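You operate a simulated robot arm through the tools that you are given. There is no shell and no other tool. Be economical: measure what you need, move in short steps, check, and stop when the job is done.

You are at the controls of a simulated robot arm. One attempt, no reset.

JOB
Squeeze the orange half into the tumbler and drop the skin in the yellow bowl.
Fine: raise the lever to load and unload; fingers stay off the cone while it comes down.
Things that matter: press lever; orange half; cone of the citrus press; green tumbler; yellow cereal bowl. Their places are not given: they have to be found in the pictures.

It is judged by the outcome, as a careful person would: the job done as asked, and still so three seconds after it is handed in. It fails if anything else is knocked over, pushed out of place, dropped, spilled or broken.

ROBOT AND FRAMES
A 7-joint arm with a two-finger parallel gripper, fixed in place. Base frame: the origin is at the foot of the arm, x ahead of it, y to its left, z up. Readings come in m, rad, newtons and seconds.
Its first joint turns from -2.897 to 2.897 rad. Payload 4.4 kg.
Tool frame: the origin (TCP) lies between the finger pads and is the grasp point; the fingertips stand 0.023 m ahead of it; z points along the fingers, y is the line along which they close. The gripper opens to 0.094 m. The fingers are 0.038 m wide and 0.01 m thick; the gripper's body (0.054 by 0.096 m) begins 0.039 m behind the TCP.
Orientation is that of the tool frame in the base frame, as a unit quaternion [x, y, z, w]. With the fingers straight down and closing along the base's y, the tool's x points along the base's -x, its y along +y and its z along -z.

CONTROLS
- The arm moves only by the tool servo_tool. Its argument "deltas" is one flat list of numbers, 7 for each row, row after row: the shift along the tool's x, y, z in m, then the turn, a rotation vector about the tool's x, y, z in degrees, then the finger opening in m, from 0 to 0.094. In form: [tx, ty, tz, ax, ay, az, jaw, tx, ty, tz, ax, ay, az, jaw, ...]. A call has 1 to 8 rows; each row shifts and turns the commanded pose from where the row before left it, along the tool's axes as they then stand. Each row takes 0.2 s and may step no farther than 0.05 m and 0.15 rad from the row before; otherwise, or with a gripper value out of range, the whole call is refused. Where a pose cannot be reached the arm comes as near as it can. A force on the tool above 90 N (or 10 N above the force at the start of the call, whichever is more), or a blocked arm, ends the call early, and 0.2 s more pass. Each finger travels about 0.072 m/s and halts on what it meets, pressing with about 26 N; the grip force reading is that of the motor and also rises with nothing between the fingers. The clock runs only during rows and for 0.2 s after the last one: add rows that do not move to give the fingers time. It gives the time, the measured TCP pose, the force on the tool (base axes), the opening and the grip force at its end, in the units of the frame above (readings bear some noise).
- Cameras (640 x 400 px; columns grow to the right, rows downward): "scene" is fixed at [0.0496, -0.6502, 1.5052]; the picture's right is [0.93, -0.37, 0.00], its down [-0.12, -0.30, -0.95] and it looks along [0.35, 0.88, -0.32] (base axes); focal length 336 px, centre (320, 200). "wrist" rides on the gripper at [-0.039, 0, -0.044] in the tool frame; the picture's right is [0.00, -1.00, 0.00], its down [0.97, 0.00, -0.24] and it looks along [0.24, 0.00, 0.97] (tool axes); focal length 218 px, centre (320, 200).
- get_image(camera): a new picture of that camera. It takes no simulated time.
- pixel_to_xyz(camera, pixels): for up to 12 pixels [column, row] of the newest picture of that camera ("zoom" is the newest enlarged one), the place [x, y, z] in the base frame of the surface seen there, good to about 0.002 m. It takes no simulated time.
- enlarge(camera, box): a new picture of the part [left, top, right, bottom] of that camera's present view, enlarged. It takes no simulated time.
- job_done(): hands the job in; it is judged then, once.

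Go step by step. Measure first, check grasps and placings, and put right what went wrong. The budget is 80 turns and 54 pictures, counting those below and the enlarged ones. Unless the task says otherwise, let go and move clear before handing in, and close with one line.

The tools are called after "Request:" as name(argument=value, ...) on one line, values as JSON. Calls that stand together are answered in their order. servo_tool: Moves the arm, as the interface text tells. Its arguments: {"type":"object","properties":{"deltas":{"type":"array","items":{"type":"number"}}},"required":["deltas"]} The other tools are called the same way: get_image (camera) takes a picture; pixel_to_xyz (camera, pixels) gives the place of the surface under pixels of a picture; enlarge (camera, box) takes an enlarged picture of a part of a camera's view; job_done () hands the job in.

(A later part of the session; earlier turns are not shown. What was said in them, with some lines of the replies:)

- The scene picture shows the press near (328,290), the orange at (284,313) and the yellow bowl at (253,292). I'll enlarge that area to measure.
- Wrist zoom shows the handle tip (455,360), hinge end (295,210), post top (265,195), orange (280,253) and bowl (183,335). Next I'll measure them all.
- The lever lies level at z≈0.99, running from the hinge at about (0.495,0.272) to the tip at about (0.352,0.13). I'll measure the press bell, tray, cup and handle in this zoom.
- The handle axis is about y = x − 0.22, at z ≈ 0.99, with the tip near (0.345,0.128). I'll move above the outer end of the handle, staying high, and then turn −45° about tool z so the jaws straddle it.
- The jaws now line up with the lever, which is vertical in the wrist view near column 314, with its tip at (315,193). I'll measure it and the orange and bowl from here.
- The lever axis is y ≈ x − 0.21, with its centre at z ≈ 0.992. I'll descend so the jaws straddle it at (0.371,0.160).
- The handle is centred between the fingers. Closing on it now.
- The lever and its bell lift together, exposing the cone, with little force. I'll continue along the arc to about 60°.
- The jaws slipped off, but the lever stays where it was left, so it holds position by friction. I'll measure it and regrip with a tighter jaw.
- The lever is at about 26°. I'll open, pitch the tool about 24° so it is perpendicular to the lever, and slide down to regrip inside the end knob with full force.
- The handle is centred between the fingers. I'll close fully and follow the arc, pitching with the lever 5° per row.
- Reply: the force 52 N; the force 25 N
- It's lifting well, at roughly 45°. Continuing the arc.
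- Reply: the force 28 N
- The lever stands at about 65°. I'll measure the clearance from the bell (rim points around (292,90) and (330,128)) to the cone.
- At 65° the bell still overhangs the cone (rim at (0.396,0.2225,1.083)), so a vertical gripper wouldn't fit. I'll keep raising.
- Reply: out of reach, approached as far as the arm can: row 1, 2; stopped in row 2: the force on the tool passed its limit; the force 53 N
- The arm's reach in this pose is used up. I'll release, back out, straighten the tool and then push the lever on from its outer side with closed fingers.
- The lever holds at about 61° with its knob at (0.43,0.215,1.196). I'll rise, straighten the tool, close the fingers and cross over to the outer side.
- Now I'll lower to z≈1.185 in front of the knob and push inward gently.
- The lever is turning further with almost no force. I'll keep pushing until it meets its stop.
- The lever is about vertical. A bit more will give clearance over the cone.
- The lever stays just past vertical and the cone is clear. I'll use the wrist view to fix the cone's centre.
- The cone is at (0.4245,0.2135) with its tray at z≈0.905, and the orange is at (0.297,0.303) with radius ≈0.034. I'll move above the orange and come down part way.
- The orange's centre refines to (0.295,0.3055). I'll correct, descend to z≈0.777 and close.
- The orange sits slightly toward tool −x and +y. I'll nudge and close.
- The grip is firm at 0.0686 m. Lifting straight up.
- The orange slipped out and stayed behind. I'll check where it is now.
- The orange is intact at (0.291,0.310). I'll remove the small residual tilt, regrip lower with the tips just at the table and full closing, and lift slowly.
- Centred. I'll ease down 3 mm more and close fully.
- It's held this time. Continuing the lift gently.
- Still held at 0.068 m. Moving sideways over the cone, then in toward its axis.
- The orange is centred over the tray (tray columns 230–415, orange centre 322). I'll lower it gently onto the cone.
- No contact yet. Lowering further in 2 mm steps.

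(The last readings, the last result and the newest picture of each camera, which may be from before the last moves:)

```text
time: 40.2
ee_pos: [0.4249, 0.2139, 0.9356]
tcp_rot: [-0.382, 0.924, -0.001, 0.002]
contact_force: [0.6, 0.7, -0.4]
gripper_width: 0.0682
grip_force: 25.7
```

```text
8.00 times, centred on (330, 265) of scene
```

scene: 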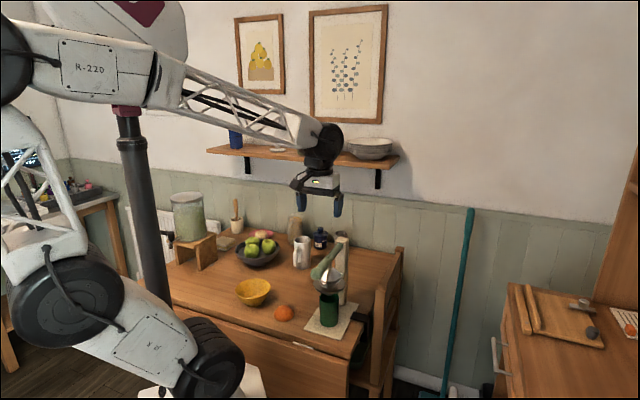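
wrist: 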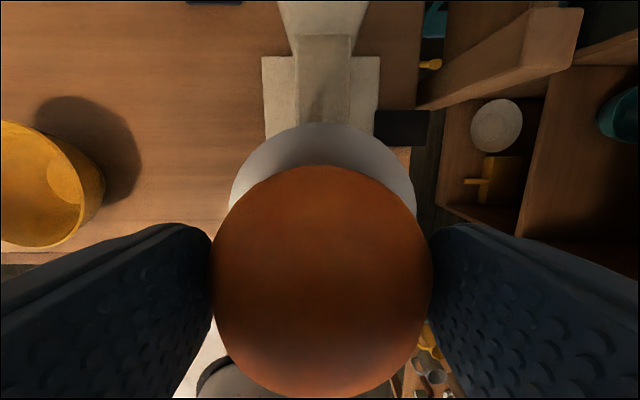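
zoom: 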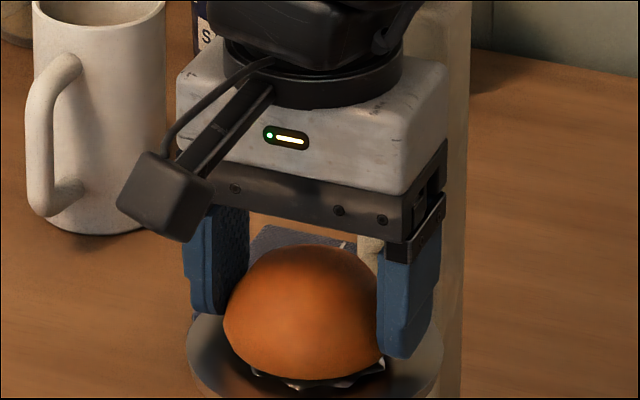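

The orange sits over the cone with its cut face around z≈0.911 and the tips just above the tray. I'll open the fingers symmetrically and look.

Request:
servo_tool(deltas=[0, 0, 0, 0, 0, 0, 0.074, 0, 0, 0, 0, 0, 0, 0.094, 0, 0, 0, 0, 0, 0, 0.094])

Request:
enlarge(camera="scene", box=[305, 240, 355, 290])

```text
time: 41.0
ee_pos: [0.4249, 0.2139, 0.9358]
tcp_rot: [-0.383, 0.924, -0.001, 0.001]
contact_force: [-0.3, 0.2, 0.1]
gripper_width: 0.0941
grip_force: 0.0
```

```text
8.00 times, centred on (330, 265) of scene
```

zoom: 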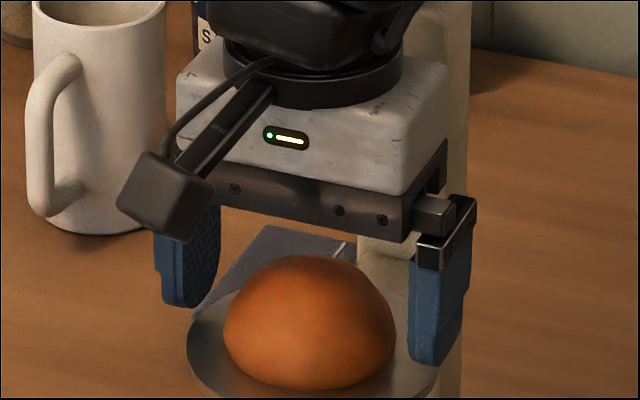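

The orange half rests level on the cone. I'll slide straight out along tool +x (the fingers pass either side of it), then rise and cross above the lever to its back side.

Request:
servo_tool(deltas=[0, 0, -0.02, 0, 0, 0, 0.094, 0.03, 0, -0.01, 0, 0, 0, 0.094, 0.04, 0, 0, 0, 0, 0, 0.094, 0.04, 0, -0.03, 0, 0, 0, 0.05, 0, 0, -0.049, 0, 0, 0, 0, 0, 0, -0.049, 0, 0, 0, 0, 0, 0, -0.049, 0, 0, 0, 0, 0, 0, -0.049, 0, 0, 0, 0])

Request:
servo_tool(deltas=[0, 0, -0.049, 0, 0, 0, 0, 0, 0, -0.049, 0, 0, 0, 0, 0, 0, -0.04, 0, 0, 0, 0, 0, 0, 0, 0, 0, 0, 0])

Request:
enlarge(camera="scene", box=[250, 150, 410, 310])

```text
time: 42.9
ee_pos: [0.3448, 0.1366, 1.1897]
tcp_rot: [-0.383, 0.924, -0.001, 0.0]
contact_force: [0.3, 0.5, 0.1]
gripper_width: 0.0
grip_force: 25.9
```

```text
time: 43.9
ee_pos: [0.3464, 0.1379, 1.3286]
tcp_rot: [-0.383, 0.924, -0.001, 0.001]
contact_force: [0.2, -0.5, 0.8]
gripper_width: 0.0
grip_force: 25.7
```

```text
2.50 times, centred on (330, 230) of scene
```

zoom: 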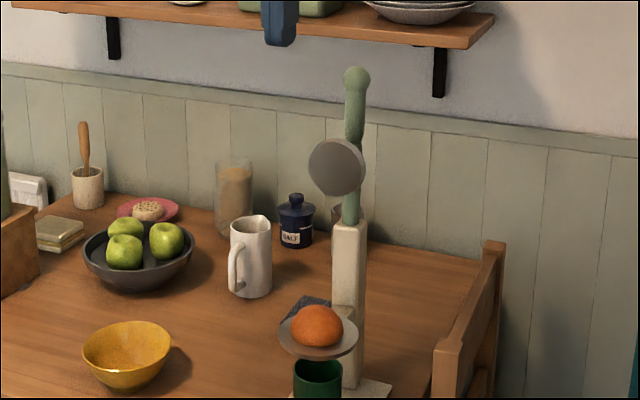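

Request:
pixel_to_xyz(camera="zoom", pixels=[[356, 78], [355, 110], [356, 135], [351, 210], [338, 168], [312, 168], [338, 193], [318, 325], [318, 308]])

```text
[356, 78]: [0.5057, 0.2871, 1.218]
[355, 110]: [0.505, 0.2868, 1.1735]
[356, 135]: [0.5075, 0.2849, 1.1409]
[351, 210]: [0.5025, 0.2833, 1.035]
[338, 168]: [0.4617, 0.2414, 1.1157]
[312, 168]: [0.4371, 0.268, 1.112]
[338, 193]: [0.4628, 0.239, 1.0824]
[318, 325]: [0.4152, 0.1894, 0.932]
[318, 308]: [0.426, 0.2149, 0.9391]
```

The knob is at about (0.510,0.301,1.215). I'll cross above it to the back side and then descend behind.

Request:
servo_tool(deltas=[-0.042, 0, 0, 0, 0, 0, 0, -0.042, 0, 0, 0, 0, 0, 0, -0.042, 0, 0, 0, 0, 0, 0, -0.042, 0, 0, 0, 0, 0, 0, -0.042, 0, 0, 0, 0, 0, 0, -0.042, 0, 0, 0, 0, 0, 0, -0.042, 0, 0, 0, 0, 0, 0, 0, 0, 0, 0, 0, 0, 0])

Request:
enlarge(camera="scene", box=[250, 130, 410, 290])

```text
time: 45.6
ee_pos: [0.554, 0.3471, 1.3308]
tcp_rot: [-0.383, 0.924, 0.0, 0.001]
contact_force: [-0.2, 0.1, 0.7]
gripper_width: 0.0001
grip_force: 26.5
```

```text
2.50 times, centred on (330, 210) of scene
```

zoom: 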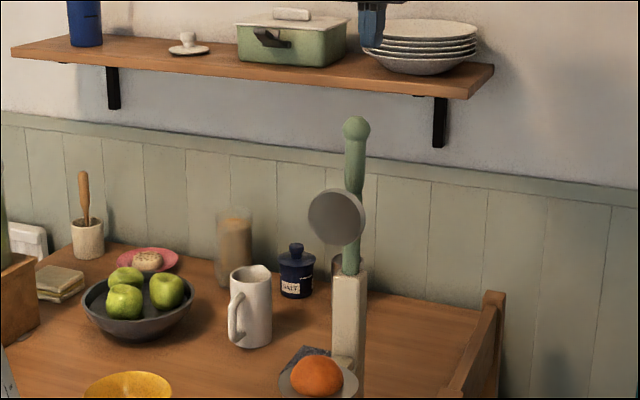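

Now behind the lever. I'll descend to z≈1.20 and push outward.

Request:
servo_tool(deltas=[0, 0, 0.045, 0, 0, 0, 0, 0, 0, 0.045, 0, 0, 0, 0, 0, 0, 0.04, 0, 0, 0, 0, 0.015, 0, 0, 0, 0, 0, 0, 0.015, 0, 0, 0, 0, 0, 0, 0.015, 0, 0, 0, 0, 0, 0, 0.015, 0, 0, 0, 0, 0, 0, 0.015, 0, 0, 0, 0, 0, 0])

Request:
servo_tool(deltas=[0.015, 0, 0, 0, 0, 0, 0, 0.015, 0, 0, 0, 0, 0, 0, 0.015, 0, 0, 0, 0, 0, 0, 0.015, 0, 0, 0, 0, 0, 0])

Request:
enlarge(camera="scene", box=[250, 130, 410, 290])

```text
time: 47.5
ee_pos: [0.5013, 0.2905, 1.1972]
tcp_rot: [-0.383, 0.924, -0.001, 0.0]
contact_force: [0.6, 0.3, -1.0]
gripper_width: 0.0
grip_force: 25.9
```

```text
time: 48.5
ee_pos: [0.4569, 0.2493, 1.1991]
tcp_rot: [-0.383, 0.924, -0.001, 0.001]
contact_force: [-0.9, -0.9, -0.8]
gripper_width: 0.0
grip_force: 25.7
```

```text
2.50 times, centred on (330, 210) of scene
```

zoom: 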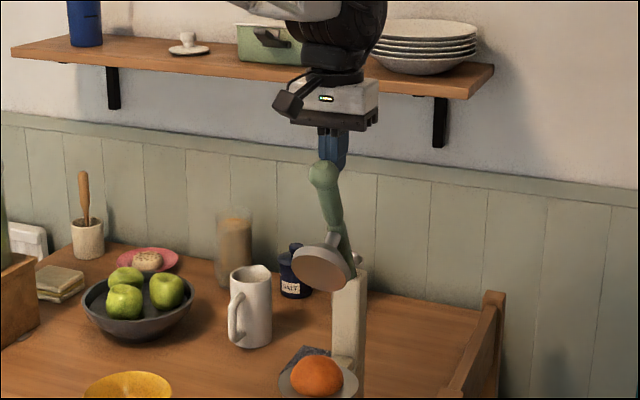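

The lever is coming down, now at about 60°. I'll follow its arc outward and down with the fingertips on top.

Request:
servo_tool(deltas=[0.017, 0, 0.015, 0, 0, 0, 0, 0.017, 0, 0.018, 0, 0, 0, 0, 0.017, 0, 0.019, 0, 0, 0, 0, 0.014, 0, 0.017, 0, 0, 0, 0, 0.014, 0, 0.017, 0, 0, 0, 0])

Request:
enlarge(camera="scene", box=[270, 180, 390, 310])

```text
time: 49.6
ee_pos: [0.4033, 0.193, 1.114]
tcp_rot: [-0.382, 0.924, -0.001, 0.0]
contact_force: [-0.4, -0.1, 0.2]
gripper_width: 0.0001
grip_force: 26.1
```

```text
3.08 times, centred on (330, 245) of scene
```

zoom: 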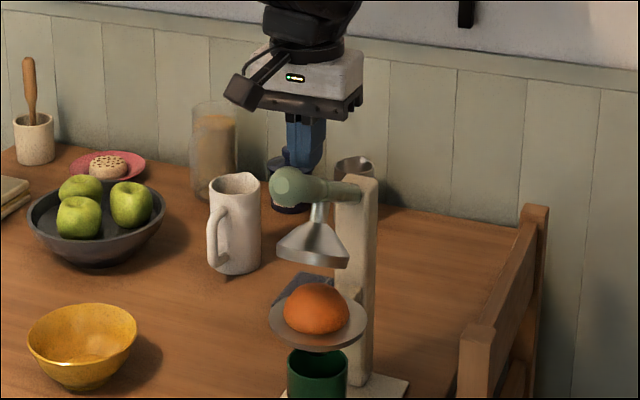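

The lever is at about 30° with the bell above the orange. Continuing down with the fingertips on the handle, well clear of the cone.

Request:
servo_tool(deltas=[0.01, 0, 0.012, 0, 0, 0, 0, 0.006, 0, 0.012, 0, 0, 0, 0, 0.004, 0, 0.012, 0, 0, 0, 0, 0, 0, 0.01, 0, 0, 0, 0, 0, 0, 0.008, 0, 0, 0, 0])

Request:
enlarge(camera="scene", box=[270, 180, 390, 310])

```text
time: 50.9
ee_pos: [0.3877, 0.1796, 1.0586]
tcp_rot: [-0.382, 0.924, -0.001, 0.0]
contact_force: [-0.1, 0.5, 0.3]
gripper_width: 0.0
grip_force: 26.3
```

```text
3.08 times, centred on (330, 245) of scene
```

zoom: 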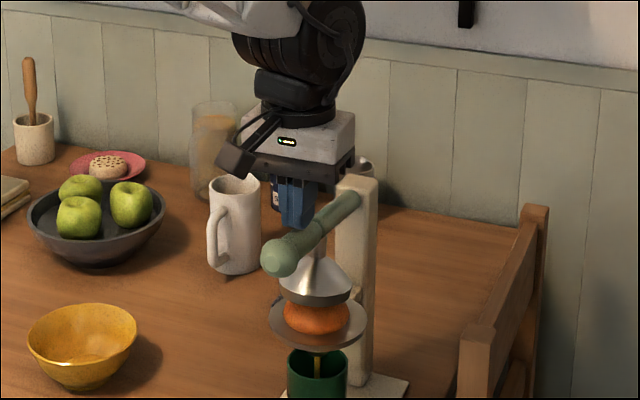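

Juice is already running into the tumbler. I'll press on down steadily.

Request:
servo_tool(deltas=[0, 0, 0.008, 0, 0, 0, 0, 0, 0, 0.008, 0, 0, 0, 0, 0, 0, 0.006, 0, 0, 0, 0, 0, 0, 0.006, 0, 0, 0, 0, 0, 0, 0.004, 0, 0, 0, 0, 0, 0, 0, 0, 0, 0, 0])

Request:
enlarge(camera="scene", box=[270, 200, 390, 330])

```text
time: 52.2
ee_pos: [0.3897, 0.1789, 1.0313]
tcp_rot: [-0.383, 0.924, -0.001, 0.005]
contact_force: [-5.4, 0.6, 19.0]
gripper_width: 0.0
grip_force: 26.2
stopped in row 6: the force on the tool passed its limit (the readings are from after the stop); the commanded pose is now the measured one
```

```text
3.08 times, centred on (330, 265) of scene
```

zoom: 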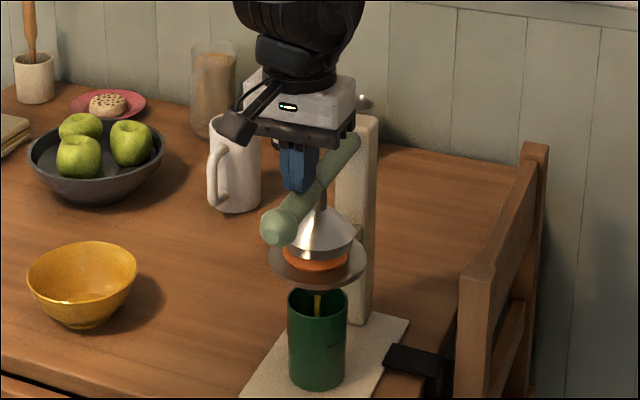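

The lever is almost back to its rest height (tip at z≈1.008) and juice is still flowing. I'll press lightly again and hold.

Request:
servo_tool(deltas=[0, 0, 0.002, 0, 0, 0, 0, 0, 0, 0, 0, 0, 0, 0, 0, 0, 0, 0, 0, 0, 0, 0, 0, 0, 0, 0, 0, 0, 0, 0, 0, 0, 0, 0, 0, 0, 0, 0, 0, 0, 0, 0])

Request:
enlarge(camera="scene", box=[290, 230, 370, 310])

```text
time: 53.2
ee_pos: [0.3912, 0.1806, 1.0311]
tcp_rot: [-0.382, 0.924, 0.0, 0.006]
contact_force: [-1.4, -1.3, 21.1]
gripper_width: 0.0001
grip_force: 25.9
stopped in row 4: the force on the tool passed its limit (the readings are from after the stop); the commanded pose is now the measured one
```

```text
5.00 times, centred on (330, 270) of scene
```

zoom: 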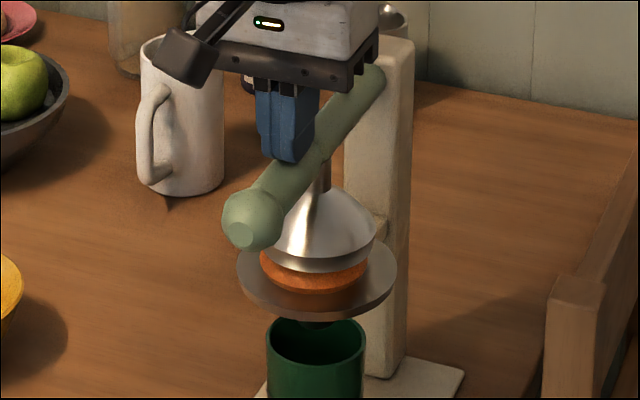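

The flow has paused. I'll measure the lever angle and the bell height against the tray.

Request:
pixel_to_xyz(camera="zoom", pixels=[[240, 232], [252, 205], [300, 175], [355, 105], [370, 80], [320, 258], [315, 272], [315, 285], [318, 300], [315, 335]])

```text
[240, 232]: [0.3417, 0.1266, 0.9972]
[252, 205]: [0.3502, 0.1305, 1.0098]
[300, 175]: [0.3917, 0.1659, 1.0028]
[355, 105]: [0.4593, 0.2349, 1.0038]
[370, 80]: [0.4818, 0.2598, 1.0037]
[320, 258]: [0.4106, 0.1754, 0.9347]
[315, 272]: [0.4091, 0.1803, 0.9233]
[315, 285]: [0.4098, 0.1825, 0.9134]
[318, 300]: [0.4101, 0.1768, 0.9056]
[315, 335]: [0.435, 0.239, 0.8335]
```

The lever is back at level (0.997–1.004 all along), so the press stroke is complete. Next I'll lift clear, open and regrip the handle near its end.

Request:
servo_tool(deltas=[0, 0, -0.03, 0, 0, 0, 0, 0, 0, -0.03, 0, 0, 0, 0.08, 0.028, 0, 0, 0, 0, 0, 0.094, 0, 0, 0, 0, 0, 0, 0.094, 0, 0, 0, 0, 0, 0, 0.094, 0, 0, 0.035, 0, 0, 0, 0.094, 0, 0, 0.035, 0, 0, 0, 0.094, 0, 0, 0.03, 0, 0, 0, 0.094])

Request:
get_image(camera="wrist")

```text
time: 55.0
ee_pos: [0.371, 0.16, 0.9887]
tcp_rot: [-0.382, 0.924, -0.001, 0.005]
contact_force: [0.0, -0.8, 0.0]
gripper_width: 0.094
grip_force: 0.1
```

```text
11 pictures are left
```

wrist: 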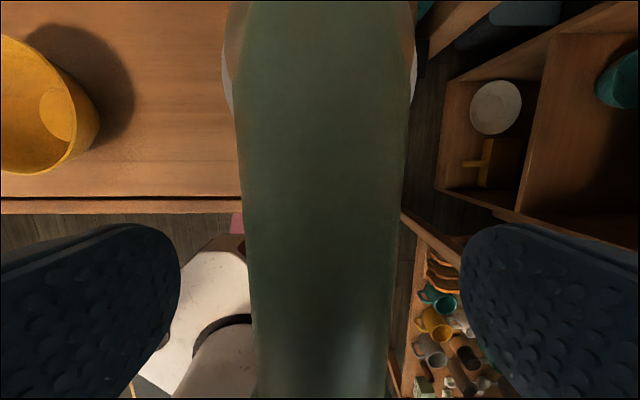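

Centred. I'll close fully and raise along the arc, pitching with the lever.

Request:
servo_tool(deltas=[0, 0, 0, 0, 0, 0, 0, 0, 0, 0, 0, 0, 0, 0, 0, 0, 0, 0, 0, 0, 0, 0, 0, 0, 0, 0, 0, 0])

Request:
servo_tool(deltas=[-0.0007, 0, -0.0157, 0, 5, 0, 0, -0.0007, 0, -0.0157, 0, 5, 0, 0, -0.0007, 0, -0.0157, 0, 5, 0, 0, -0.0007, 0, -0.0157, 0, 5, 0, 0, -0.0007, 0, -0.0157, 0, 5, 0, 0, -0.0007, 0, -0.0157, 0, 5, 0, 0])

Request:
servo_tool(deltas=[-0.0007, 0, -0.0157, 0, 5, 0, 0, -0.0007, 0, -0.0157, 0, 5, 0, 0, -0.0007, 0, -0.0157, 0, 5, 0, 0, -0.0007, 0, -0.0157, 0, 5, 0, 0, -0.0007, 0, -0.0157, 0, 5, 0, 0])

Request:
enlarge(camera="scene", box=[260, 170, 400, 310])

```text
time: 56.0
ee_pos: [0.3697, 0.1582, 0.9889]
tcp_rot: [-0.383, 0.924, -0.001, 0.006]
contact_force: [5.6, -7.1, -2.2]
gripper_width: 0.0261
grip_force: 44.9
```

```text
time: 57.1
ee_pos: [0.3788, 0.1673, 1.0529]
tcp_rot: [-0.375, 0.911, -0.068, -0.157]
contact_force: [18.8, -38.7, 3.1]
gripper_width: 0.0262
grip_force: 44.8
stopped in row 5: the force on the tool passed its limit (the readings are from after the stop); the commanded pose is now the measured one
```

```text
time: 58.3
ee_pos: [0.4081, 0.1967, 1.1164]
tcp_rot: [-0.352, 0.858, -0.146, -0.345]
contact_force: [25.7, -28.5, 1.5]
gripper_width: 0.0266
grip_force: 44.8
stopped in row 5: the force on the tool passed its limit (the readings are from after the stop); the commanded pose is now the measured one
```

```text
2.86 times, centred on (330, 240) of scene
```

zoom: 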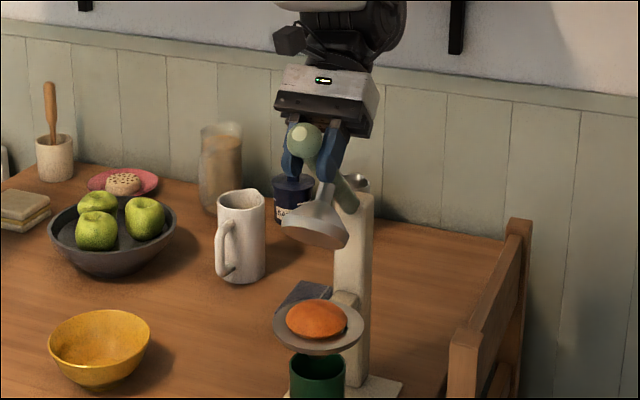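

The lever is at about 42° and the squashed skin is still on the cone. The force stops reset the command, so I'll simply continue the arc.

Request:
servo_tool(deltas=[-0.0007, 0, -0.0157, 0, 5, 0, 0, -0.0007, 0, -0.0157, 0, 5, 0, 0, -0.0007, 0, -0.0157, 0, 5, 0, 0, -0.0007, 0, -0.0157, 0, 5, 0, 0])

```text
time: 59.3
ee_pos: [0.4437, 0.2321, 1.1531]
tcp_rot: [-0.322, 0.785, -0.205, -0.488]
contact_force: [44.1, -53.1, 18.1]
gripper_width: 0.0265
grip_force: 45.0
```

It's at about 63°, the same as before. I'll release, back out, rise, straighten and cross to the outer side as I did last time.

Request:
servo_tool(deltas=[0, 0, 0, 0, 0, 0, 0.07, 0, 0, 0, 0, 0, 0, 0.08, 0, 0, 0, 0, 0, 0, 0.08, -0.01, 0, -0.02, 0, -8, 0, 0.08, 0, 0, -0.03, 0, -8, 0, 0.08, 0, 0, -0.03, 0, -8, 0, 0.08, 0, 0, -0.03, 0, -8, 0, 0.08, 0, 0, -0.03, 0, -8, 0, 0.08])

Request:
servo_tool(deltas=[0.0197, 0, -0.0404, 0, 0, 0, 0.0, 0.0197, 0, -0.0404, 0, 0, 0, 0, 0, 0, 0, 0, -8, 0, 0, 0, 0, 0, 0, -8, 0, 0, 0, 0, 0, 0, -8, 0, 0, 0, 0, 0, 0, 0, 0, 0])

```text
time: 61.1
ee_pos: [0.5167, 0.3079, 1.2395]
tcp_rot: [-0.373, 0.904, -0.082, -0.19]
contact_force: [0.8, 0.5, 0.0]
gripper_width: 0.0798
grip_force: 0.0
```

```text
time: 62.5
ee_pos: [0.5137, 0.3052, 1.328]
tcp_rot: [-0.382, 0.924, -0.003, 0.003]
contact_force: [-0.3, 0.4, -0.2]
gripper_width: 0.0
grip_force: 26.1
```

Upright again at z=1.328. Crossing outward by 0.19 m.

Request:
servo_tool(deltas=[0.048, 0, 0, 0, 0, 0, 0, 0.048, 0, 0, 0, 0, 0, 0, 0.048, 0, 0, 0, 0, 0, 0, 0.046, 0, 0, 0, 0, 0, 0, 0, 0, 0, 0, 0, 0, 0])

Request:
servo_tool(deltas=[0, 0, 0.048, 0, 0, 0, 0, 0, 0, 0.048, 0, 0, 0, 0, 0, 0, 0.046, 0, 0, 0, 0, 0, 0, 0, 0, 0, 0, 0])

Request:
servo_tool(deltas=[-0.025, 0, 0, 0, 0, 0, 0, -0.02, 0, 0, 0, 0, 0, 0, -0.015, 0, 0, 0, 0, 0, 0, -0.015, 0, 0, 0, 0, 0, 0, -0.012, 0, 0, 0, 0, 0, 0, -0.012, 0, 0, 0, 0, 0, 0, -0.012, 0, 0, 0, 0, 0, 0, -0.012, 0, 0, 0, 0, 0, 0])

Request:
enlarge(camera="scene", box=[250, 150, 410, 310])

```text
time: 63.7
ee_pos: [0.3805, 0.1699, 1.3277]
tcp_rot: [-0.381, 0.924, -0.003, 0.001]
contact_force: [1.1, 0.0, 0.4]
gripper_width: 0.0
grip_force: 26.1
```

```text
time: 64.7
ee_pos: [0.3804, 0.1691, 1.1855]
tcp_rot: [-0.382, 0.924, -0.004, 0.001]
contact_force: [1.1, 0.4, -0.8]
gripper_width: 0.0001
grip_force: 25.8
```

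```text
time: 66.5
ee_pos: [0.4678, 0.2577, 1.1858]
tcp_rot: [-0.382, 0.924, -0.004, 0.001]
contact_force: [-1.4, -0.8, -0.7]
gripper_width: 0.0002
grip_force: 25.7
```

```text
2.50 times, centred on (330, 230) of scene
```

zoom: 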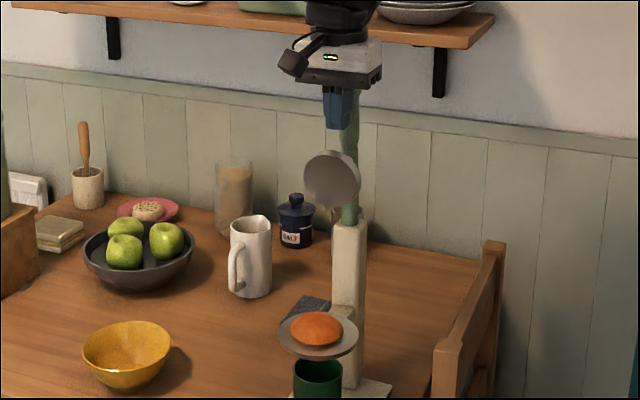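

The lever is nearly vertical. I'll push a little more and back out, then look at the skin from the wrist.

Request:
servo_tool(deltas=[-0.01, 0, 0, 0, 0, 0, 0, -0.01, 0, 0, 0, 0, 0, 0, -0.008, 0, 0, 0, 0, 0, 0, 0.03, 0, 0, 0, 0, 0, 0, 0.045, 0, 0, 0, 0, 0, 0, 0.045, 0, 0, 0, 0, 0, 0.06, 0.015, 0, 0, 0, 0, 0, 0.094, 0, 0, 0, 0, 0, 0, 0.094])

Request:
enlarge(camera="wrist", box=[220, 20, 440, 160])

```text
time: 68.3
ee_pos: [0.3902, 0.1796, 1.1864]
tcp_rot: [-0.382, 0.924, -0.004, 0.002]
contact_force: [0.1, -0.5, 1.4]
gripper_width: 0.0939
grip_force: 0.1
```

```text
2.86 times, centred on (330, 90) of wrist
```

zoom: 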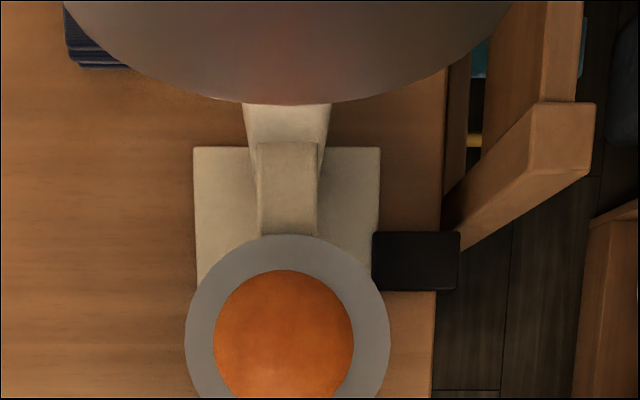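

Request:
pixel_to_xyz(camera="zoom", pixels=[[284, 335], [216, 340], [351, 340], [284, 272], [284, 395], [190, 340], [384, 340], [220, 340], [347, 340]])

```text
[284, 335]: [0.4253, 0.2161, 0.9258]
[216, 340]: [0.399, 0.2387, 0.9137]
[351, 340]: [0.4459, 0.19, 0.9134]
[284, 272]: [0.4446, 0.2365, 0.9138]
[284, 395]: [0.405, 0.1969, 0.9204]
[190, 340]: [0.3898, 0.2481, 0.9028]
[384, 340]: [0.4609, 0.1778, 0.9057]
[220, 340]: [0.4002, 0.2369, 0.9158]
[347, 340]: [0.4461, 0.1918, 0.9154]
```

The skin is centred at (0.4225,0.2143), with its top at 0.926 on the tray at 0.904. I'll descend outside the bell, slide in over it, then lower the fingers alongside.

Request:
servo_tool(deltas=[0, 0, 0.045, -0.5, 0, 0, 0.094, 0, 0, 0.045, 0, 0, 0, 0.094, 0, 0, 0.045, 0, 0, 0, 0.094, 0, 0, 0.045, 0, 0, 0, 0.094, 0, 0, 0.03, 0, 0, 0, 0.094, -0.024, 0.0013, 0, 0, 0, 0, 0.094, -0.0237, 0, 0, 0, 0, 0, 0.094, 0, 0, 0, 0, 0, 0, 0.094])

Request:
servo_tool(deltas=[0, 0, 0.015, 0, 0, 0, 0.094, 0, 0, 0.015, 0, 0, 0, 0.094, 0, 0, 0.01, 0, 0, 0, 0.094, 0, 0, 0, 0, 0, 0, 0.094])

```text
time: 70.1
ee_pos: [0.4248, 0.2187, 0.975]
tcp_rot: [-0.382, 0.924, 0.001, 0.0]
contact_force: [0.5, -0.1, -0.3]
gripper_width: 0.0942
grip_force: 0.1
```

```text
time: 71.1
ee_pos: [0.4248, 0.2174, 0.9364]
tcp_rot: [-0.382, 0.924, 0.001, 0.0]
contact_force: [1.3, 0.1, -0.8]
gripper_width: 0.0939
grip_force: 0.0
```

Nearly there. I'll nudge onto centre and lower 7 mm so the tips sit just above the tray, then close.

Request:
servo_tool(deltas=[0.003, -0.001, 0.003, 0, 0, 0, 0.094, 0, 0, 0.002, 0, 0, 0, 0.094, 0, 0, 0.002, 0, 0, 0, 0.094, 0, 0, 0, 0, 0, 0, 0.094])

Request:
servo_tool(deltas=[0, 0, 0, 0, 0, 0, 0.075, 0, 0, 0, 0, 0, 0, 0.04, 0, 0, 0, 0, 0, 0, 0.03, 0, 0, 0, 0, 0, 0, 0.03])

Request:
enlarge(camera="scene", box=[305, 240, 355, 290])

```text
time: 72.1
ee_pos: [0.4227, 0.2122, 0.9289]
tcp_rot: [-0.381, 0.924, 0.001, 0.0]
contact_force: [0.4, 0.4, -0.4]
gripper_width: 0.0939
grip_force: 0.0
```

```text
time: 73.1
ee_pos: [0.4219, 0.2131, 0.9289]
tcp_rot: [-0.382, 0.924, 0.002, -0.001]
contact_force: [0.4, 0.6, -0.6]
gripper_width: 0.0682
grip_force: 26.2
```

```text
8.00 times, centred on (330, 265) of scene
```

zoom: 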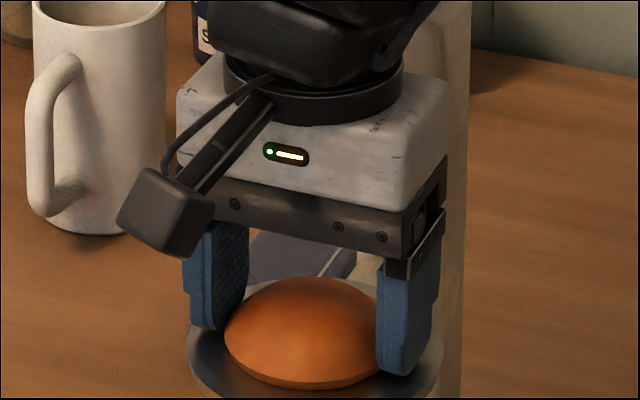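

Skin gripped at 0.068 m. Lifting slowly.

Request:
servo_tool(deltas=[0, 0, -0.004, 0, 0, 0, 0, 0, 0, -0.006, 0, 0, 0, 0, 0, 0, -0.008, 0, 0, 0, 0, 0, 0, -0.01, 0, 0, 0, 0, 0, 0, -0.01, 0, 0, 0, 0, 0, 0, -0.008, 0, 0, 0, 0, 0, 0, 0, 0, 0, 0, 0])

```text
time: 74.7
ee_pos: [0.423, 0.2131, 0.9761]
tcp_rot: [-0.382, 0.924, 0.0, 0.0]
contact_force: [0.0, -1.3, -1.2]
gripper_width: 0.0683
grip_force: 25.6
```

Held. I'll move out from under the bell and carry it sideways toward the bowl at (0.212,0.425).

Request:
servo_tool(deltas=[0.015, 0, 0, 0, 0, 0, 0, 0.015, 0.015, 0, 0, 0, 0, 0, 0, 0.03, 0, 0, 0, 0, 0, 0, 0.03, 0, 0, 0, 0, 0, 0, 0.03, 0, 0, 0, 0, 0, 0, 0.03, 0, 0, 0, 0, 0, 0, 0.03, 0, 0, 0, 0, 0, 0, 0.03, 0, 0, 0, 0, 0])

Request:
servo_tool(deltas=[-0.01, 0.03, 0, 0, 0, 0, 0, -0.01, 0.03, 0, 0, 0, 0, 0, -0.01, 0.03, 0, 0, 0, 0, 0, 0, 0.014, 0, 0, 0, 0, 0, 0, 0, 0, 0, 0, 0, 0])

Request:
get_image(camera="wrist")

```text
time: 76.5
ee_pos: [0.264, 0.3313, 0.975]
tcp_rot: [-0.382, 0.924, 0.001, 0.001]
contact_force: [-0.1, -0.4, -0.6]
gripper_width: 0.0686
grip_force: 26.0
```

```text
time: 77.7
ee_pos: [0.2133, 0.4246, 0.9765]
tcp_rot: [-0.381, 0.924, 0.001, 0.0]
contact_force: [0.1, 0.2, -1.4]
gripper_width: 0.0684
grip_force: 26.3
```

```text
6 pictures are left
```

wrist: 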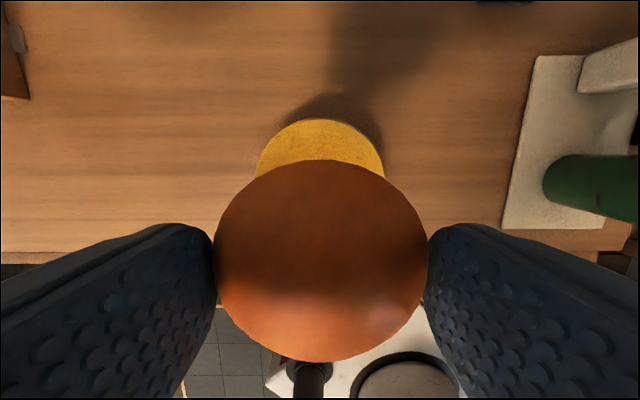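

The bowl is centred beneath (columns 256–385). I'll lower to just over the rim.

Request:
servo_tool(deltas=[0, 0, 0.03, 0, 0, 0, 0, 0, 0, 0.03, 0, 0, 0, 0, 0, 0, 0.03, 0, 0, 0, 0, 0, 0, 0.03, 0, 0, 0, 0, 0, 0, 0.015, 0, 0, 0, 0, 0, 0, 0.006, 0, 0, 0, 0, 0, 0, 0, 0, 0, 0, 0])

Request:
enlarge(camera="scene", box=[220, 230, 300, 320])

```text
time: 79.3
ee_pos: [0.2108, 0.4267, 0.8351]
tcp_rot: [-0.381, 0.924, 0.001, 0.0]
contact_force: [0.3, 0.0, -1.0]
gripper_width: 0.0682
grip_force: 26.4
```

```text
4.44 times, centred on (260, 275) of scene
```

zoom: 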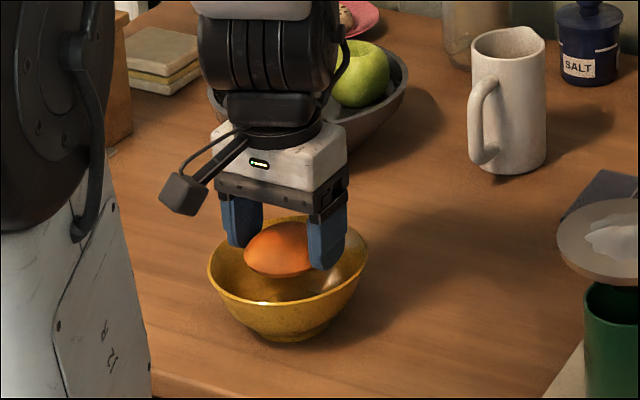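

The skin is inside the bowl's outline. Releasing and rising.

Request:
servo_tool(deltas=[0, 0, 0, 0, 0, 0, 0.075, 0, 0, 0, 0, 0, 0, 0.082, 0, 0, 0, 0, 0, 0, 0.082, 0, 0, -0.03, 0, 0, 0, 0.082, 0, 0, -0.045, 0, 0, 0, 0.082, 0, 0, -0.045, 0, 0, 0, 0.082, 0, 0, -0.045, 0, 0, 0, 0.082, 0, 0, -0.045, 0, 0, 0, 0.082])

Request:
enlarge(camera="scene", box=[220, 170, 380, 330])

Request:
get_image(camera="wrist")

```text
time: 81.1
ee_pos: [0.2113, 0.4251, 1.0446]
tcp_rot: [-0.382, 0.924, 0.0, -0.001]
contact_force: [-0.8, -0.4, 0.2]
gripper_width: 0.0823
grip_force: 0.0
```

```text
2.50 times, centred on (300, 250) of scene
```

zoom: 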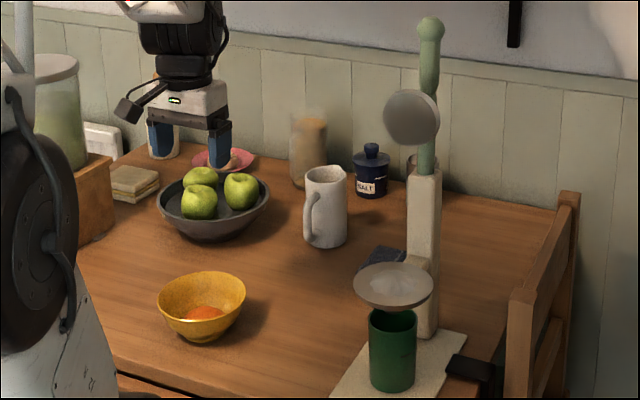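

```text
3 pictures are left
```

wrist: 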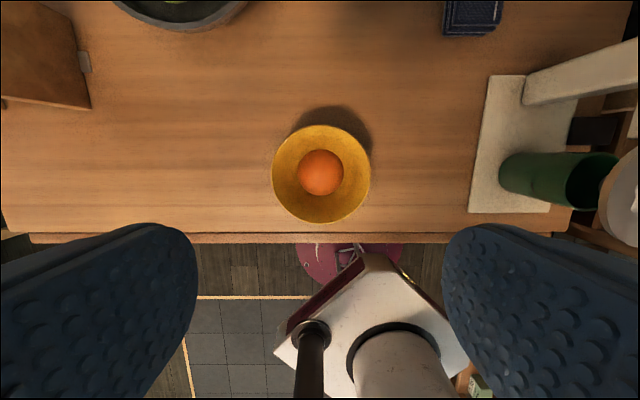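

The skin lies in the yellow bowl (wrist (320,172)). The cone is empty, the tumbler hasn't moved, the table looks dry and the gripper is clear, so I'm handing in.

Request:
job_done()

```text
The job is handed in.
```

The orange half is squeezed: juice ran into the green tumbler during a full press stroke, though I didn't check the level. The skin is in the yellow bowl, nothing else looks disturbed, and the lever is still raised.
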